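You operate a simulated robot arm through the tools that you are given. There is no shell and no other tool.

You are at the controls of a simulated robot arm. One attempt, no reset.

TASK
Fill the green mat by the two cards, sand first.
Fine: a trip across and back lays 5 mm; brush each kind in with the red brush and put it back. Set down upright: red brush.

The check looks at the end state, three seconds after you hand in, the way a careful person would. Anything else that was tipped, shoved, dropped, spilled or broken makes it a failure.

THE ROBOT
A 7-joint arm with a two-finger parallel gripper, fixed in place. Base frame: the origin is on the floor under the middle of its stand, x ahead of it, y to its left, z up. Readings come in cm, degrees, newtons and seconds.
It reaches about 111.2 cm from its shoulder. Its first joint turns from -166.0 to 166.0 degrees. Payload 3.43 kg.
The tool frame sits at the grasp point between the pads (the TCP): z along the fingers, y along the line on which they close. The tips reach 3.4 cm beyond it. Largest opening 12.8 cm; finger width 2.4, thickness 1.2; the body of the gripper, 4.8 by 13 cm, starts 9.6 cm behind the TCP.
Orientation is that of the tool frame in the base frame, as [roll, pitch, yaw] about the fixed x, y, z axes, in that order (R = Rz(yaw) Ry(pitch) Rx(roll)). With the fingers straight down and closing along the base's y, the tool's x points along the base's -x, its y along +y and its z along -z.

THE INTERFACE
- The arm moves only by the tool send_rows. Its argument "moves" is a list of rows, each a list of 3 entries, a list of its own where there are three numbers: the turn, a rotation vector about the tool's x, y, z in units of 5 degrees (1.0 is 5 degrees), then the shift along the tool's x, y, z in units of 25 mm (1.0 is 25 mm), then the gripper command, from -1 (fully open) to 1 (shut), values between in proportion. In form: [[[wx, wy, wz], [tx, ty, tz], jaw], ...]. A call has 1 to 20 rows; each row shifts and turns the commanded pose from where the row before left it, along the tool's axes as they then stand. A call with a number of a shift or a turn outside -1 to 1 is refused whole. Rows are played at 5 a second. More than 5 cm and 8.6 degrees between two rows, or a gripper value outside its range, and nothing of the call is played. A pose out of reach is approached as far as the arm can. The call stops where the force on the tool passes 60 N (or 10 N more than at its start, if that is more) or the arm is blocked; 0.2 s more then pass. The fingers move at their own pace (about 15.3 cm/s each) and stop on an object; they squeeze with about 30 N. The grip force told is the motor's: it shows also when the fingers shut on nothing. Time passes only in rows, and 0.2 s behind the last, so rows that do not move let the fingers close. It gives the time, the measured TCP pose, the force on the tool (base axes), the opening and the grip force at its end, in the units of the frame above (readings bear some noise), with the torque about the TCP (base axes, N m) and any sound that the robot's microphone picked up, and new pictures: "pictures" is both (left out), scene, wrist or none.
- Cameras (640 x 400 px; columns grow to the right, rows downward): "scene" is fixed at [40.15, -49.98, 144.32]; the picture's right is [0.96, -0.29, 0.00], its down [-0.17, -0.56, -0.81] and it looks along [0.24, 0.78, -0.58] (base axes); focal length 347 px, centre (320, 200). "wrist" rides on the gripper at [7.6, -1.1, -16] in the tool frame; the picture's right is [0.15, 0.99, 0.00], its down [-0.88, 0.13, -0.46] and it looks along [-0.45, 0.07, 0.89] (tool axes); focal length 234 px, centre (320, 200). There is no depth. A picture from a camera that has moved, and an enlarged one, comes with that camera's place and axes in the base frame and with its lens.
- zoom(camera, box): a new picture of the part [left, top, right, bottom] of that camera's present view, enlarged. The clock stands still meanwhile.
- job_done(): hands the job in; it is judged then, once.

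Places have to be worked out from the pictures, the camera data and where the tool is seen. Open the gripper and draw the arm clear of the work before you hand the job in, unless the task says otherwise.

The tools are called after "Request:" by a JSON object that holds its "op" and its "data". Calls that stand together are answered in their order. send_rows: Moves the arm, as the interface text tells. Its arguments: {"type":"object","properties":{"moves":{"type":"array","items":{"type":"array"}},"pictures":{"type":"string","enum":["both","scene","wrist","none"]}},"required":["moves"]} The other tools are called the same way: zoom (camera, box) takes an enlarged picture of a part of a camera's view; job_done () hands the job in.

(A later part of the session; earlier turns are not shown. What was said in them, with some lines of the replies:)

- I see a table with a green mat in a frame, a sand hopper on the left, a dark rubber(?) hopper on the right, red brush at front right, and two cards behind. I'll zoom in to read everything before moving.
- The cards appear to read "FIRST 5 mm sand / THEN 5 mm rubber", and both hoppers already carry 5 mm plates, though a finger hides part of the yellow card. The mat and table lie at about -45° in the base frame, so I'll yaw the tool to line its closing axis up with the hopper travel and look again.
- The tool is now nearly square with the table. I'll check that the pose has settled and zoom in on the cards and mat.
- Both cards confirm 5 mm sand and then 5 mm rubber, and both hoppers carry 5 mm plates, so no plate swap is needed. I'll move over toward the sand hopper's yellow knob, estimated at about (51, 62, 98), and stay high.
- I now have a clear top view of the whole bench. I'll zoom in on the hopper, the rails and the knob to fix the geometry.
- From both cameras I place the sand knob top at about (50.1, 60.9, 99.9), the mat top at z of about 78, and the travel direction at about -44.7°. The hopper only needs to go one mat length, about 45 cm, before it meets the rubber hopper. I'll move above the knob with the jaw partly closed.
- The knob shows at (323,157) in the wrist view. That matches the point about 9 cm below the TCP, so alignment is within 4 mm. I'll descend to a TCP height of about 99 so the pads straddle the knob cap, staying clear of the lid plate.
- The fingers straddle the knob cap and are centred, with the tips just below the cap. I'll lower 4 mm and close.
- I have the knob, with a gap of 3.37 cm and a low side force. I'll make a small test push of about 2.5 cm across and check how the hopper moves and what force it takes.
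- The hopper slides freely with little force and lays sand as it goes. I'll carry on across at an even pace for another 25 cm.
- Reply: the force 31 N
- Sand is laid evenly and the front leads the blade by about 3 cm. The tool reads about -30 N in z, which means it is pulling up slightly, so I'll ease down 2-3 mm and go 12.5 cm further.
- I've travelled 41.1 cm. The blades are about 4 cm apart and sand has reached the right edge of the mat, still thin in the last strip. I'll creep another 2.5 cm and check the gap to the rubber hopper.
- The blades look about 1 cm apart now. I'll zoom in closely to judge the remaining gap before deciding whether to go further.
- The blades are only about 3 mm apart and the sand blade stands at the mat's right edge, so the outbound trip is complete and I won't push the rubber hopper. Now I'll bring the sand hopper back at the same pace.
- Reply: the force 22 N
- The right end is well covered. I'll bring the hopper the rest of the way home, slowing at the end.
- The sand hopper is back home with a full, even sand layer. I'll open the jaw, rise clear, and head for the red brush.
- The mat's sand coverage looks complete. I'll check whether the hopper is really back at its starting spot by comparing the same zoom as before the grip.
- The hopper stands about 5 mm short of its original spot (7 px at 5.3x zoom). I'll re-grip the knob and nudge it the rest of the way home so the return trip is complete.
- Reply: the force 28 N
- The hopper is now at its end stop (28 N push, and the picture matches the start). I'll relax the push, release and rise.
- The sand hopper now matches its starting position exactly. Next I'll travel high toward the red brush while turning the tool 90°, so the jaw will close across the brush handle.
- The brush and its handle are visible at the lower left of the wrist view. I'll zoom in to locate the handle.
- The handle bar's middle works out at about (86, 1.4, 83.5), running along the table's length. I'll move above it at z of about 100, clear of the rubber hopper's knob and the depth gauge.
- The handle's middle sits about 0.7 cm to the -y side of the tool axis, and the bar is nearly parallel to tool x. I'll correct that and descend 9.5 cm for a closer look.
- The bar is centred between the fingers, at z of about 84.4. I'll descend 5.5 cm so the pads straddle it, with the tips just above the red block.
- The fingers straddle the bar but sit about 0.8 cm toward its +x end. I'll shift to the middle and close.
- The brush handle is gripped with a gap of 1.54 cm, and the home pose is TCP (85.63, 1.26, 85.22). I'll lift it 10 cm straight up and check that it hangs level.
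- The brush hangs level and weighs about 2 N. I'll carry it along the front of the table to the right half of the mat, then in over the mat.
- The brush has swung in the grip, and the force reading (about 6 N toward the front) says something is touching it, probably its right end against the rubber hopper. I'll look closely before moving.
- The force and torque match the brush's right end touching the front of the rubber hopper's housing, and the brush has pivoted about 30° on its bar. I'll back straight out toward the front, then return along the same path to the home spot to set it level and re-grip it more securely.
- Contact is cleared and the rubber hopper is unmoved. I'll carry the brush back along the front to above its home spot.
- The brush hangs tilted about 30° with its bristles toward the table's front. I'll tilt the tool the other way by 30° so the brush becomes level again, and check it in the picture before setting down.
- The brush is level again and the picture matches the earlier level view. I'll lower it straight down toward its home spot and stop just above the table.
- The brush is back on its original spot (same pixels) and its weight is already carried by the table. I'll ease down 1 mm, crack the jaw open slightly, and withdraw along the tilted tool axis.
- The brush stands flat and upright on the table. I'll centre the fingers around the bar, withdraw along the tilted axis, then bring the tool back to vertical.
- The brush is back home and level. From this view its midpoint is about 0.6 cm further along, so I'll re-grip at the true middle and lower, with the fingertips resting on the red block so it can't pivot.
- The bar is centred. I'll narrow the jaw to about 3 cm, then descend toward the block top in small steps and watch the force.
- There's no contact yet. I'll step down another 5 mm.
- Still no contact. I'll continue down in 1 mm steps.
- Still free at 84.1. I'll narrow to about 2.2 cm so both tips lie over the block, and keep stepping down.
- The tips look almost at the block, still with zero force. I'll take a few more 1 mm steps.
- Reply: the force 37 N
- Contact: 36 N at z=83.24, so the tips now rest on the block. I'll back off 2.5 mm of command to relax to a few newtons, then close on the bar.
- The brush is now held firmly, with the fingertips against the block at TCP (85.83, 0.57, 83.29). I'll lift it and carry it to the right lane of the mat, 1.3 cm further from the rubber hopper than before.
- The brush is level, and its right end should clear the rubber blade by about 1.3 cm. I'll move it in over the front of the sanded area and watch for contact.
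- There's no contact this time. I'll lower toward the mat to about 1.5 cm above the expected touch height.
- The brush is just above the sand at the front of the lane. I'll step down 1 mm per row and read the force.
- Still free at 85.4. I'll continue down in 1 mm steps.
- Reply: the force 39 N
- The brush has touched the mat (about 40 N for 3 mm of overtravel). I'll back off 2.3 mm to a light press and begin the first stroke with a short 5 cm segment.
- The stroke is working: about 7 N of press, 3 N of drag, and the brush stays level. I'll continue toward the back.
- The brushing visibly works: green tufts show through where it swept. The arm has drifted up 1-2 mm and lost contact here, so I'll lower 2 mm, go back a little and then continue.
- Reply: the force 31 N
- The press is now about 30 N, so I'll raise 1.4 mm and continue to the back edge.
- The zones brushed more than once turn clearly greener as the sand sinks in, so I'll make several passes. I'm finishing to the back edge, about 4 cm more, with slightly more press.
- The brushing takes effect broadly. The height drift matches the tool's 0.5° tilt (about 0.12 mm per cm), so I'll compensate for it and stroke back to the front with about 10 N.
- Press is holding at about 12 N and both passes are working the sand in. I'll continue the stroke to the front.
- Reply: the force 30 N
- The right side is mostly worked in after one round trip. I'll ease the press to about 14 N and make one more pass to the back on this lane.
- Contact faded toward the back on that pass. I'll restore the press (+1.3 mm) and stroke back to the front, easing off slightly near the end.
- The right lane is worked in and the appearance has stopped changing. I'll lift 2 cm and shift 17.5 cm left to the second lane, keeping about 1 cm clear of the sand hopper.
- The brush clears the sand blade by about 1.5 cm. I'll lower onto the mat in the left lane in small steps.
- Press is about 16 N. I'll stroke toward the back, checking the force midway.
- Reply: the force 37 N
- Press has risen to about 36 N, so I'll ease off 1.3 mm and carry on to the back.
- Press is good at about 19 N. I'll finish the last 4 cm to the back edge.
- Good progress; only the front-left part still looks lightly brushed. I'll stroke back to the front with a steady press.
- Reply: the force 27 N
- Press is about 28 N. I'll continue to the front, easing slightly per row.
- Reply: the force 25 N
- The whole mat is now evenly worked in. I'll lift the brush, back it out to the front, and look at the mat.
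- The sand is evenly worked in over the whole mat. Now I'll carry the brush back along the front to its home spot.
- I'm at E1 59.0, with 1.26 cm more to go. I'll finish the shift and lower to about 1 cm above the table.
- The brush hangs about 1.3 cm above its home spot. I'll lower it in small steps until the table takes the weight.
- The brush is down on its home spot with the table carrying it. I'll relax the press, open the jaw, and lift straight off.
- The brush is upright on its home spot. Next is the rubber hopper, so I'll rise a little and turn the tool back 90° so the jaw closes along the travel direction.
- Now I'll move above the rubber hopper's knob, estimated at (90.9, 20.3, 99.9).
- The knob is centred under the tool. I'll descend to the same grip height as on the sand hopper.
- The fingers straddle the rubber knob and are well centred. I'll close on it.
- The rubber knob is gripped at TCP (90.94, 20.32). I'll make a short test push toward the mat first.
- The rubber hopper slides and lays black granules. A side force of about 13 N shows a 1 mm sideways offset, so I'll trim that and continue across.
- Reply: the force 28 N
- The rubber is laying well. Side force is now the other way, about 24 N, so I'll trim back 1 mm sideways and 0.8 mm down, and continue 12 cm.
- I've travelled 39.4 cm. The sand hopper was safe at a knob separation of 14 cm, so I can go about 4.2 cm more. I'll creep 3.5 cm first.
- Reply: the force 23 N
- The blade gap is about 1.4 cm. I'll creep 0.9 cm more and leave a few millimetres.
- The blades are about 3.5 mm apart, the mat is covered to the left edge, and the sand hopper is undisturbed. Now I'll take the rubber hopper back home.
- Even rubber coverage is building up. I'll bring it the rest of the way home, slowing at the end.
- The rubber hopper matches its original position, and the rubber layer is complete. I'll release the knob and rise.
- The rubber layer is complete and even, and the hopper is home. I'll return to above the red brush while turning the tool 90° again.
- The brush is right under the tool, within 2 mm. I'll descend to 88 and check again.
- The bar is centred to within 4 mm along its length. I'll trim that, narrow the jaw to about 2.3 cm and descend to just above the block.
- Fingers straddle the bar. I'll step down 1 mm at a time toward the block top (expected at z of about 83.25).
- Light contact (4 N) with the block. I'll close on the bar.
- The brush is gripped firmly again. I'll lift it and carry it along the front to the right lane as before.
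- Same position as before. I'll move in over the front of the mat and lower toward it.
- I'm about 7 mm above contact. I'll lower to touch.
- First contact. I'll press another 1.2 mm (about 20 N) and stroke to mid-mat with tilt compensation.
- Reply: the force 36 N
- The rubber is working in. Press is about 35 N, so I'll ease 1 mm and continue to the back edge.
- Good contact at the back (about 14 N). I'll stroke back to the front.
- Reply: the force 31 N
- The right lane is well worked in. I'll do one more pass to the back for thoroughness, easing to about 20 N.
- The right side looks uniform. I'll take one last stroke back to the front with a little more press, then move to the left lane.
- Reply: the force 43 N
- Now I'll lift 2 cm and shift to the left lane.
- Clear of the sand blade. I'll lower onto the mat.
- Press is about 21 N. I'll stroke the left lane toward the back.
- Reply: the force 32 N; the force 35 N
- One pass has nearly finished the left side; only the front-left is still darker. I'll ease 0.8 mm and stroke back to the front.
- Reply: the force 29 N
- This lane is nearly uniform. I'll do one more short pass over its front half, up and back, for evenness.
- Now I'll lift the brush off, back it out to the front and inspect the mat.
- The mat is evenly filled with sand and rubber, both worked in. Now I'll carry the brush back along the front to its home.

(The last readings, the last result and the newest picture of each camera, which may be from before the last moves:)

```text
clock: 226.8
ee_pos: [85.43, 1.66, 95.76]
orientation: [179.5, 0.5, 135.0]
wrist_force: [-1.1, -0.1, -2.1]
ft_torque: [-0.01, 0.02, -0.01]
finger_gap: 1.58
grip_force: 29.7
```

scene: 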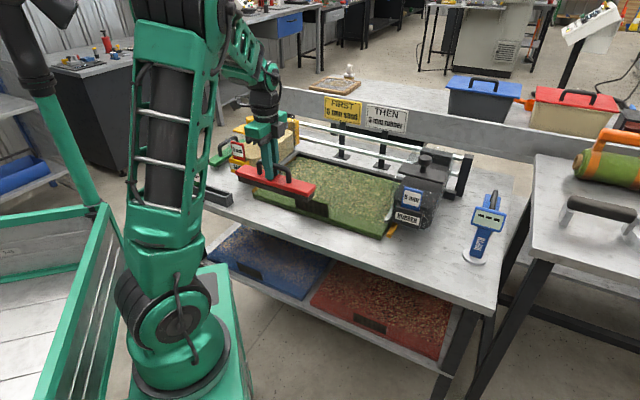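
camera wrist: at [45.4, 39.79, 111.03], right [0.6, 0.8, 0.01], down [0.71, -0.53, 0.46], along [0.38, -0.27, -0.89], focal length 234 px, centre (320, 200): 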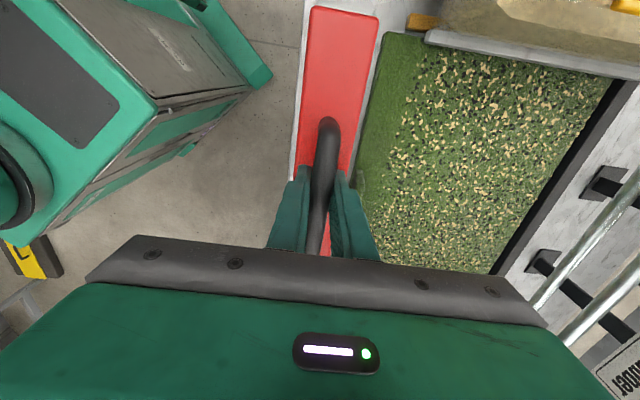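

I'm at E1 59.2 and need about 1 cm more. I'll finish and lower to about 1.2 cm above the table.

Request:
{"op": "send_rows", "data": {"moves": [[[0, 0, 0], [-0.25, 0.02, 0.3], 1], [[0, 0, 0], [-0.16, 0.02, 0.7], 1], [[0, 0, 0], [0, 0, 0.9], 1], [[0, 0, 0], [0, 0, 0.9], 1], [[0, 0, 0], [0, 0, 0.8], 1], [[0, 0, 0], [0, 0, 0.5], 1], [[0, 0, 0], [0, 0, 0.3], 1], [[0, 0, 0], [0, 0, 0], 1]]}}

Request:
{"op": "zoom", "data": {"camera": "scene", "box": [370, 220, 514, 310]}}

```text
clock: 228.6
ee_pos: [86.45, 1.15, 84.66]
orientation: [179.4, 0.6, 135.0]
wrist_force: [-0.2, -0.5, -2.1]
ft_torque: [0.02, 0.05, 0.01]
finger_gap: 1.55
grip_force: 30.5
camera wrist: at [80.0, 5.55, 100.46], right [0.6, 0.8, 0.01], down [0.71, -0.53, 0.46], along [0.38, -0.27, -0.89], focal length 234 px, centre (320, 200)
```

scene: 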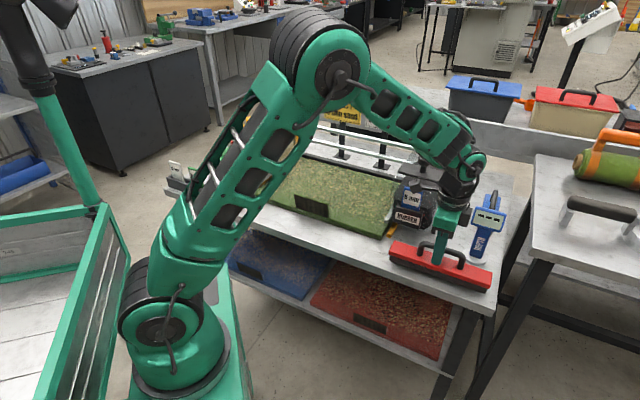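
wrist: 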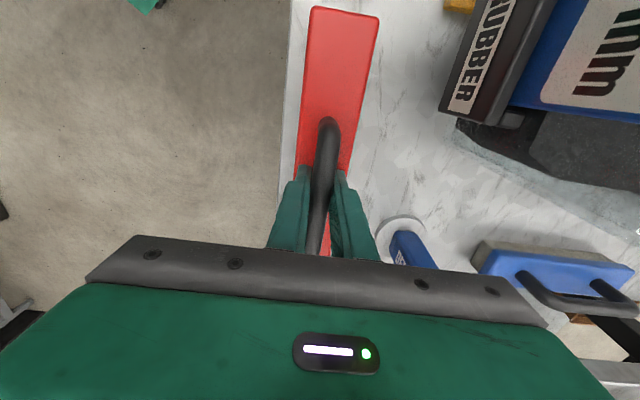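

```text
4.44 times, centred on (442, 265) of scene
camera zoom: at [40.15, -49.98, 144.32], right [0.96, -0.29, 0.0], down [-0.17, -0.56, -0.81], along [0.24, 0.78, -0.58], focal length 1543 px, centre (-222, -89)
```

zoom: 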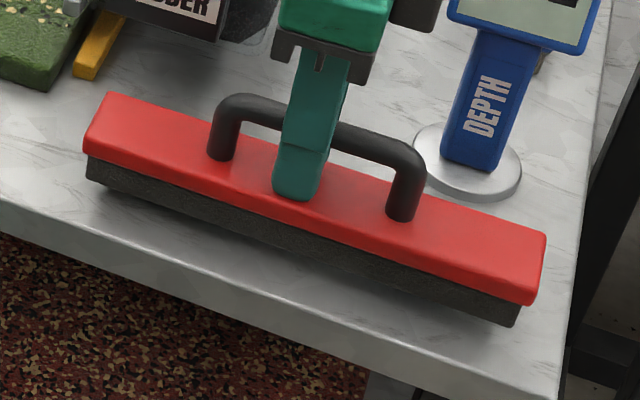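

The brush is right above its home spot. I'll lower it gently to the table.

Request:
{"op": "send_rows", "data": {"moves": [[[0, 0, 0], [0, -0.05, 0.2], 1], [[0, 0, 0], [0, -0.03, 0.16], 1], [[0, 0, 0], [0, 0, 0.08], 1], [[0, 0, 0], [0, 0, 0.04], 1], [[0, 0, 0], [0, 0, 0.03], 1], [[0, 0, 0], [0, 0, 0], 1]], "pictures": "none"}}

```text
clock: 230.0
ee_pos: [86.25, 0.82, 83.42]
orientation: [179.5, 0.5, 135.0]
wrist_force: [-0.5, 0.5, -2.3]
ft_torque: [0.01, 0.03, 0.02]
finger_gap: 1.59
grip_force: 30.0
```

Request:
{"op": "send_rows", "data": {"moves": [[[0, 0, 0], [0, 0, 0.03], 1], [[0, 0, 0], [0, 0, 0.03], 1], [[0, 0, 0], [0, 0, 0], 1]], "pictures": "none"}}

```text
clock: 230.8
ee_pos: [86.24, 0.92, 83.2]
orientation: [179.5, 0.5, 135.0]
wrist_force: [-0.1, 1.0, -0.6]
ft_torque: [-0.15, -0.11, 0.03]
finger_gap: 1.55
grip_force: 30.4
```

The table has begun to take the weight. A final half millimetre, then I'll open gently and lift off.

Request:
{"op": "send_rows", "data": {"moves": [[[0, 0, 0], [0, 0, 0.02], 1], [[0, 0, 0], [0, 0, 0], 0.74], [[0, 0, 0], [0, 0, -0.02], 0.68], [[0, 0, 0], [0, 0, -0.04], 0.6], [[0, 0, 0], [0, 0, 0], 0.55], [[0, 0, 0], [0, 0, -0.1], 0.55], [[0, 0, 0], [0, 0, 0], 0.55]]}}

Request:
{"op": "zoom", "data": {"camera": "scene", "box": [370, 220, 514, 310]}}

Request:
{"op": "zoom", "data": {"camera": "wrist", "box": [220, 100, 420, 260]}}

```text
clock: 232.4
ee_pos: [86.17, 0.81, 83.59]
orientation: [179.5, 0.5, 135.0]
wrist_force: [-0.4, 0.1, 0.6]
ft_torque: [0.0, 0.0, 0.0]
finger_gap: 2.9
grip_force: 0.0
camera wrist: at [79.75, 5.37, 99.41], right [0.6, 0.8, 0.01], down [0.71, -0.53, 0.46], along [0.38, -0.27, -0.89], focal length 234 px, centre (320, 200)
```

scene: 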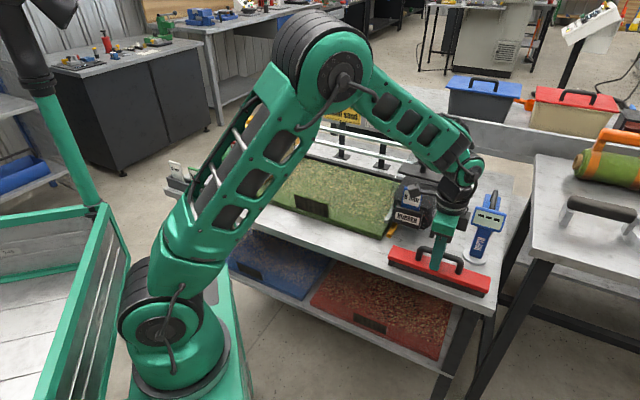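
wrist: 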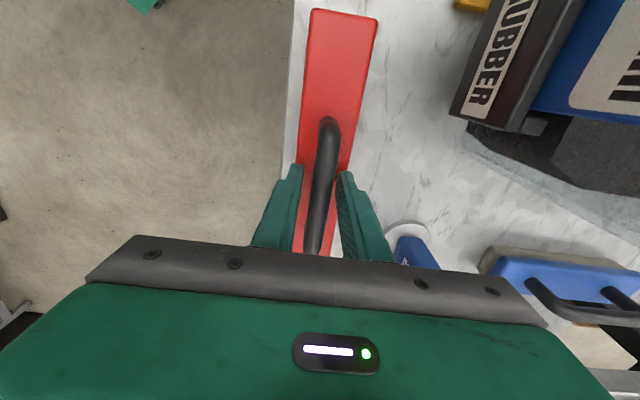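

```text
4.44 times, centred on (442, 265) of scene
camera zoom: at [40.15, -49.98, 144.32], right [0.96, -0.29, 0.0], down [-0.17, -0.56, -0.81], along [0.24, 0.78, -0.58], focal length 1543 px, centre (-222, -89)
```

zoom: 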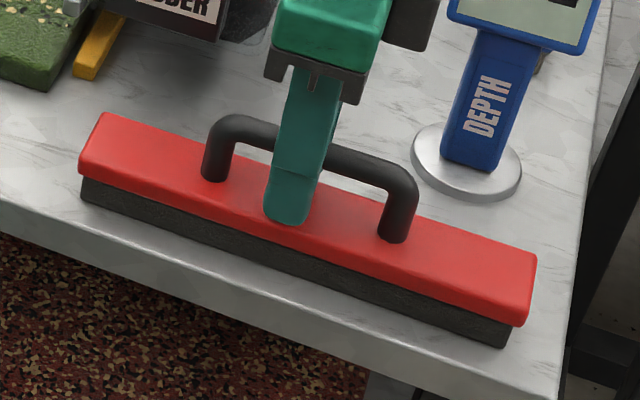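

```text
2.50 times, centred on (320, 180) of wrist
camera zoom: at [79.75, 5.37, 99.41], right [0.6, 0.8, 0.01], down [0.71, -0.53, 0.46], along [0.38, -0.27, -0.89], focal length 585 px, centre (320, 250)
```

zoom: 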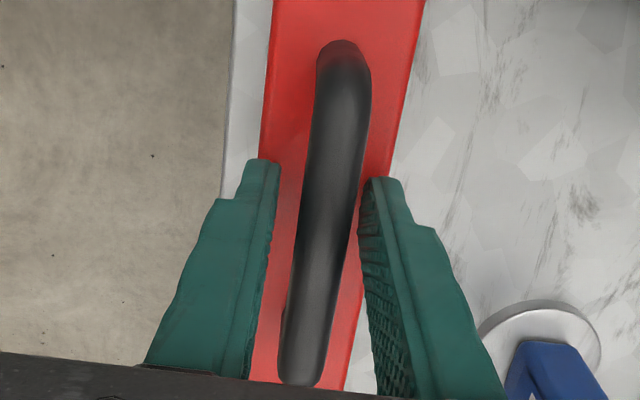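

The brush now sits exactly on its original pixels. I'll centre the fingers around the bar and lift straight off.

Request:
{"op": "send_rows", "data": {"moves": [[[0, 0, 0], [0, 0.07, 0], 0.55], [[0, 0, 0], [0, 0, -0.3], 0.5], [[0, 0, 0], [0, 0, -0.6], 0.5], [[0, 0, 0], [0, 0, -0.9], 0.5], [[0, 0, 0], [0, 0, -1], 0.4], [[0, 0, 0], [0, 0, -1], 0], [[0, 0, 0], [0, 0, -1], -0.4], [[0, 0, 0], [0, 0, -1], -1], [[0, 0, 0], [0, 0, -1], -1], [[0, 0, 0], [0, 0, -1], -1], [[0, 0, 0], [0, 0, -1], -1], [[0, 0, 0], [0, 0, -1], -1], [[0, 0, 0], [0, 0, 0], -1]]}}

Request:
{"op": "zoom", "data": {"camera": "scene", "box": [370, 220, 514, 310]}}

Request:
{"op": "zoom", "data": {"camera": "scene", "box": [230, 130, 422, 250]}}

```text
clock: 235.2
ee_pos: [86.11, 1.06, 108.08]
orientation: [179.5, 0.5, 135.0]
wrist_force: [0.0, -0.3, 0.2]
ft_torque: [-0.01, 0.03, 0.01]
finger_gap: 12.82
grip_force: 0.0
camera wrist: at [79.6, 5.68, 123.87], right [0.6, 0.8, 0.01], down [0.71, -0.53, 0.46], along [0.38, -0.27, -0.89], focal length 234 px, centre (320, 200)
```

scene: 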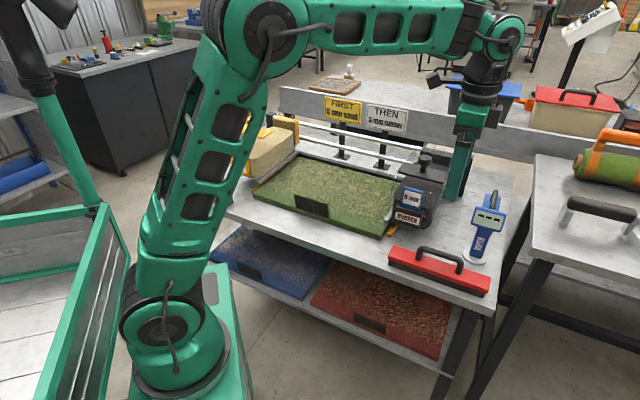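
wrist: 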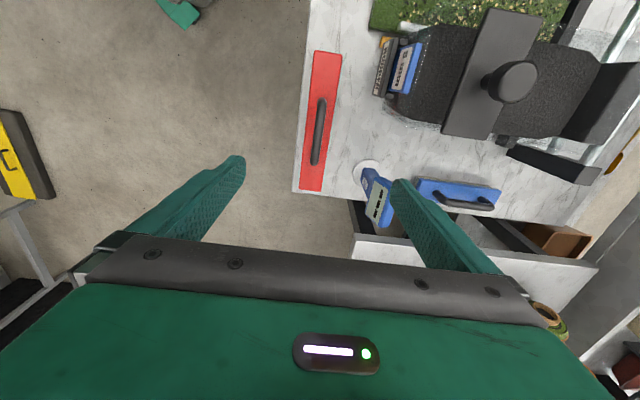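

```text
4.44 times, centred on (442, 265) of scene
camera zoom: at [40.15, -49.98, 144.32], right [0.96, -0.29, 0.0], down [-0.17, -0.56, -0.81], along [0.24, 0.78, -0.58], focal length 1543 px, centre (-222, -89)
```

zoom: 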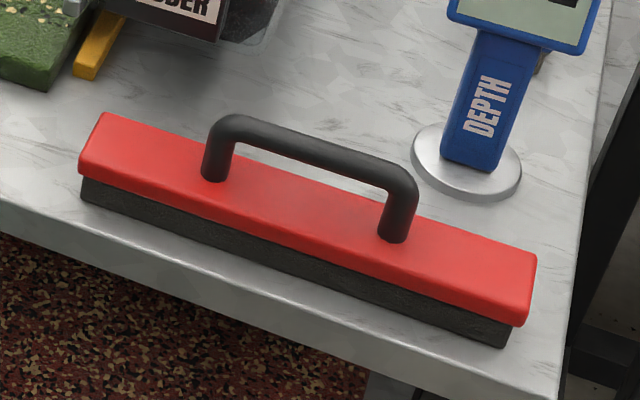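

```text
3.33 times, centred on (326, 190) of scene
camera zoom: at [40.15, -49.98, 144.32], right [0.96, -0.29, 0.0], down [-0.17, -0.56, -0.81], along [0.24, 0.78, -0.58], focal length 1157 px, centre (300, 233)
```

zoom: 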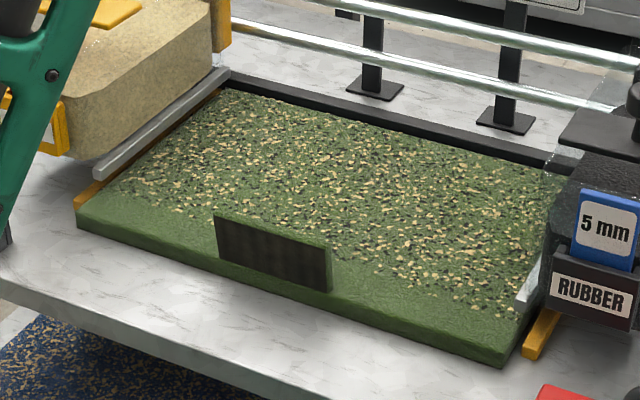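

The brush is upright on its original spot, the mat is evenly filled, and both hoppers are home. I'll draw the arm up and back clear of the bench.

Request:
{"op": "send_rows", "data": {"moves": [[[0, 0, 0], [0, 0, -1], -1], [[0, 0, 0], [0, 0, -1], -1], [[0, 0, 0], [0, 0, -1], -1], [[0, 0, 0], [0.6, -0.6, -0.6], -1], [[0, 0, 0], [0.8, -0.8, -0.3], -1], [[0, 0, 0], [0.8, -0.8, 0], -1], [[0, 0, 0], [0.8, -0.8, 0], -1], [[0, 0, 0], [0.8, -0.8, 0], -1], [[0, 0, 0], [0.8, -0.8, 0], -1], [[0, 0, 0], [0.8, -0.8, 0], -1], [[0, 0, 0], [0.8, -0.8, 0], -1], [[0, 0, 0], [0.6, -0.6, 0], -1], [[0, 0, 0], [0.4, -0.4, 0], -1], [[0, 0, 0], [0, 0, 0], -1]]}}

Request:
{"op": "zoom", "data": {"camera": "scene", "box": [160, 90, 520, 315]}}

Request:
{"op": "zoom", "data": {"camera": "scene", "box": [380, 130, 476, 190]}}

Request:
{"op": "zoom", "data": {"camera": "scene", "box": [200, 70, 320, 145]}}

```text
clock: 238.2
ee_pos: [60.5, 1.19, 117.41]
orientation: [179.5, 0.6, 135.0]
wrist_force: [-0.6, 0.1, -0.5]
ft_torque: [0.03, 0.02, -0.01]
finger_gap: 12.79
grip_force: 0.1
camera wrist: at [54.16, 5.55, 133.2], right [0.6, 0.8, 0.01], down [0.71, -0.53, 0.46], along [0.38, -0.27, -0.89], focal length 234 px, centre (320, 200)
```

scene: 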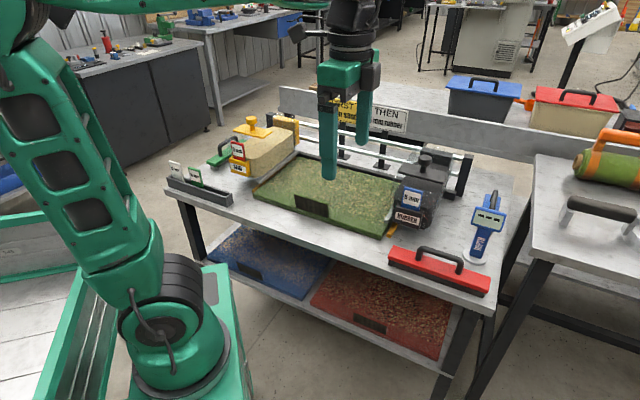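
wrist: 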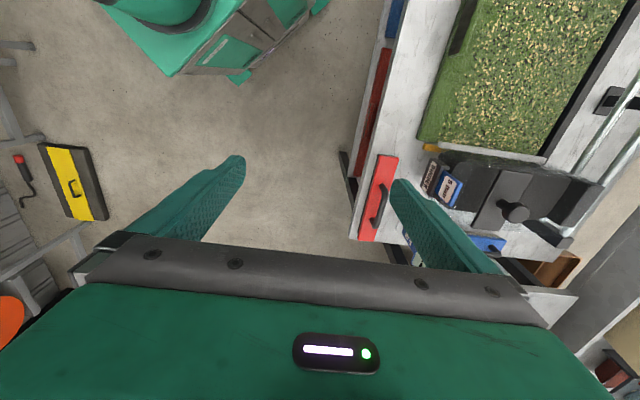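

```text
1.78 times, centred on (340, 202) of scene
camera zoom: at [40.15, -49.98, 144.32], right [0.96, -0.29, 0.0], down [-0.17, -0.56, -0.81], along [0.24, 0.78, -0.58], focal length 617 px, centre (284, 196)
```

zoom: 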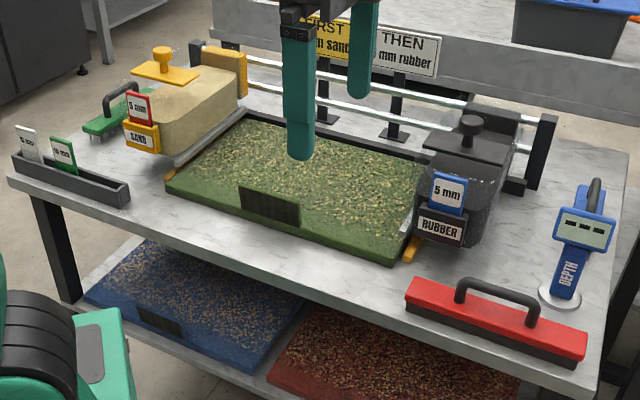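

```text
6.67 times, centred on (428, 160) of scene
camera zoom: at [40.15, -49.98, 144.32], right [0.96, -0.29, 0.0], down [-0.17, -0.56, -0.81], along [0.24, 0.78, -0.58], focal length 2315 px, centre (-400, 467)
```

zoom: 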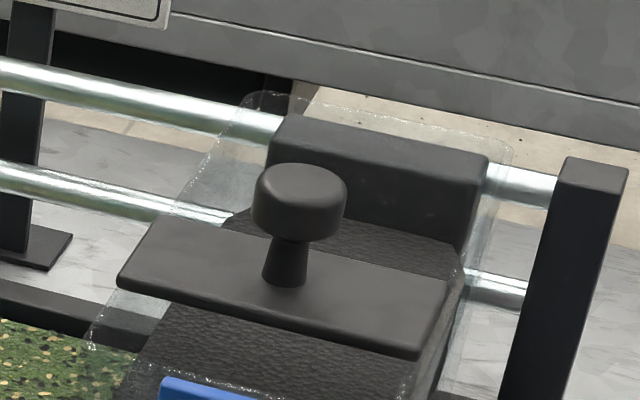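

```text
5.33 times, centred on (260, 108) of scene
camera zoom: at [40.15, -49.98, 144.32], right [0.96, -0.29, 0.0], down [-0.17, -0.56, -0.81], along [0.24, 0.78, -0.58], focal length 1852 px, centre (640, 693)
```

zoom: 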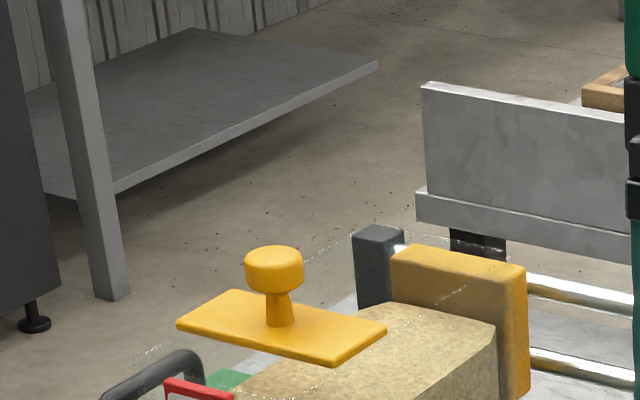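

Everything is in place. As a last check, I'll compare the finished mat with the sample mats on the lower shelf.

Request:
{"op": "zoom", "data": {"camera": "scene", "box": [310, 255, 460, 355]}}

Request:
{"op": "zoom", "data": {"camera": "scene", "box": [250, 145, 410, 245]}}

Request:
{"op": "zoom", "data": {"camera": "wrist", "box": [400, 0, 640, 150]}}

```text
4.00 times, centred on (385, 305) of scene
camera zoom: at [40.15, -49.98, 144.32], right [0.96, -0.29, 0.0], down [-0.17, -0.56, -0.81], along [0.24, 0.78, -0.58], focal length 1389 px, centre (60, -220)
```

zoom: 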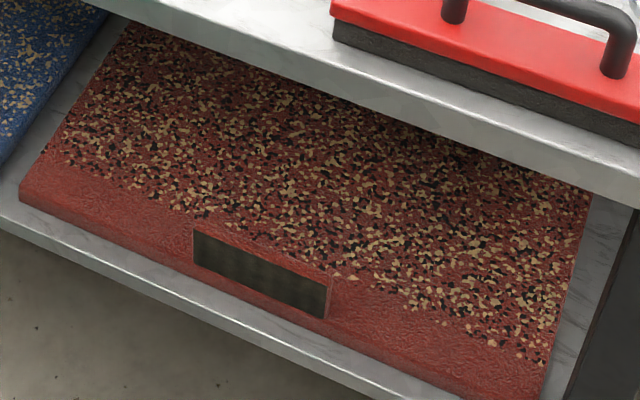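

```text
4.00 times, centred on (330, 195) of scene
camera zoom: at [40.15, -49.98, 144.32], right [0.96, -0.29, 0.0], down [-0.17, -0.56, -0.81], along [0.24, 0.78, -0.58], focal length 1389 px, centre (280, 220)
```

zoom: 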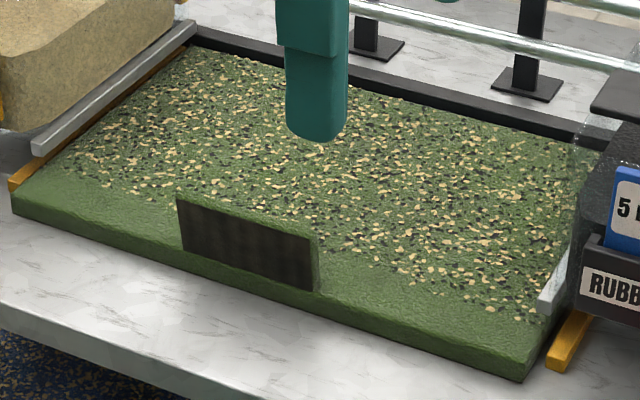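

```text
2.67 times, centred on (520, 75) of wrist
camera zoom: at [54.16, 5.55, 133.2], right [0.6, 0.8, 0.01], down [0.71, -0.53, 0.46], along [0.38, -0.27, -0.89], focal length 624 px, centre (-213, 533)
```

zoom: 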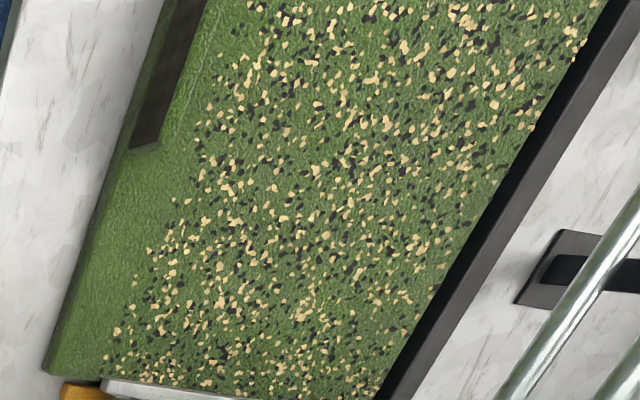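

The finished mat shows the same mix as the shelf samples. Sand went in first and rubber second, each laid in one trip across and back and brushed in. Both hoppers are home, the red brush stands upright on its spot, and the gripper is open and clear. I'm handing in.

Request:
{"op": "job_done", "data": {}}

```text
The job is handed in.
```

The green mat is filled as the two cards say: 5 mm of sand first, then 5 mm of rubber. I handed the job in; I haven't seen a result.

- **Sand:** both hoppers already carried their 5 mm plates, so I changed nothing there. One trip across and back laid the sand. The hopper stopped about 5 mm short of home, so I nudged it the last bit.
- **Rubber:** one trip across and back, and the hopper came home on its own mark.
- **Brushing:** I brushed each kind in with the red brush over the whole filled area. The front strip of the mat stays bare because the hoppers don't reach it; the red sample mat on the lower shelf has the same bare strip.
- **Brush:** it stands upright on its original spot.

**One bump:** on the first brush trip, its end touched the rubber hopper's housing and it swung in the grip. Nothing was pushed or spilled. I set it down, took a firmer grip and carried on with more clearance.

I did not use the depth gauge, so the 5 mm depths rest on the plates and the single trips rather than a measurement. The gripper is open and clear of the bench.
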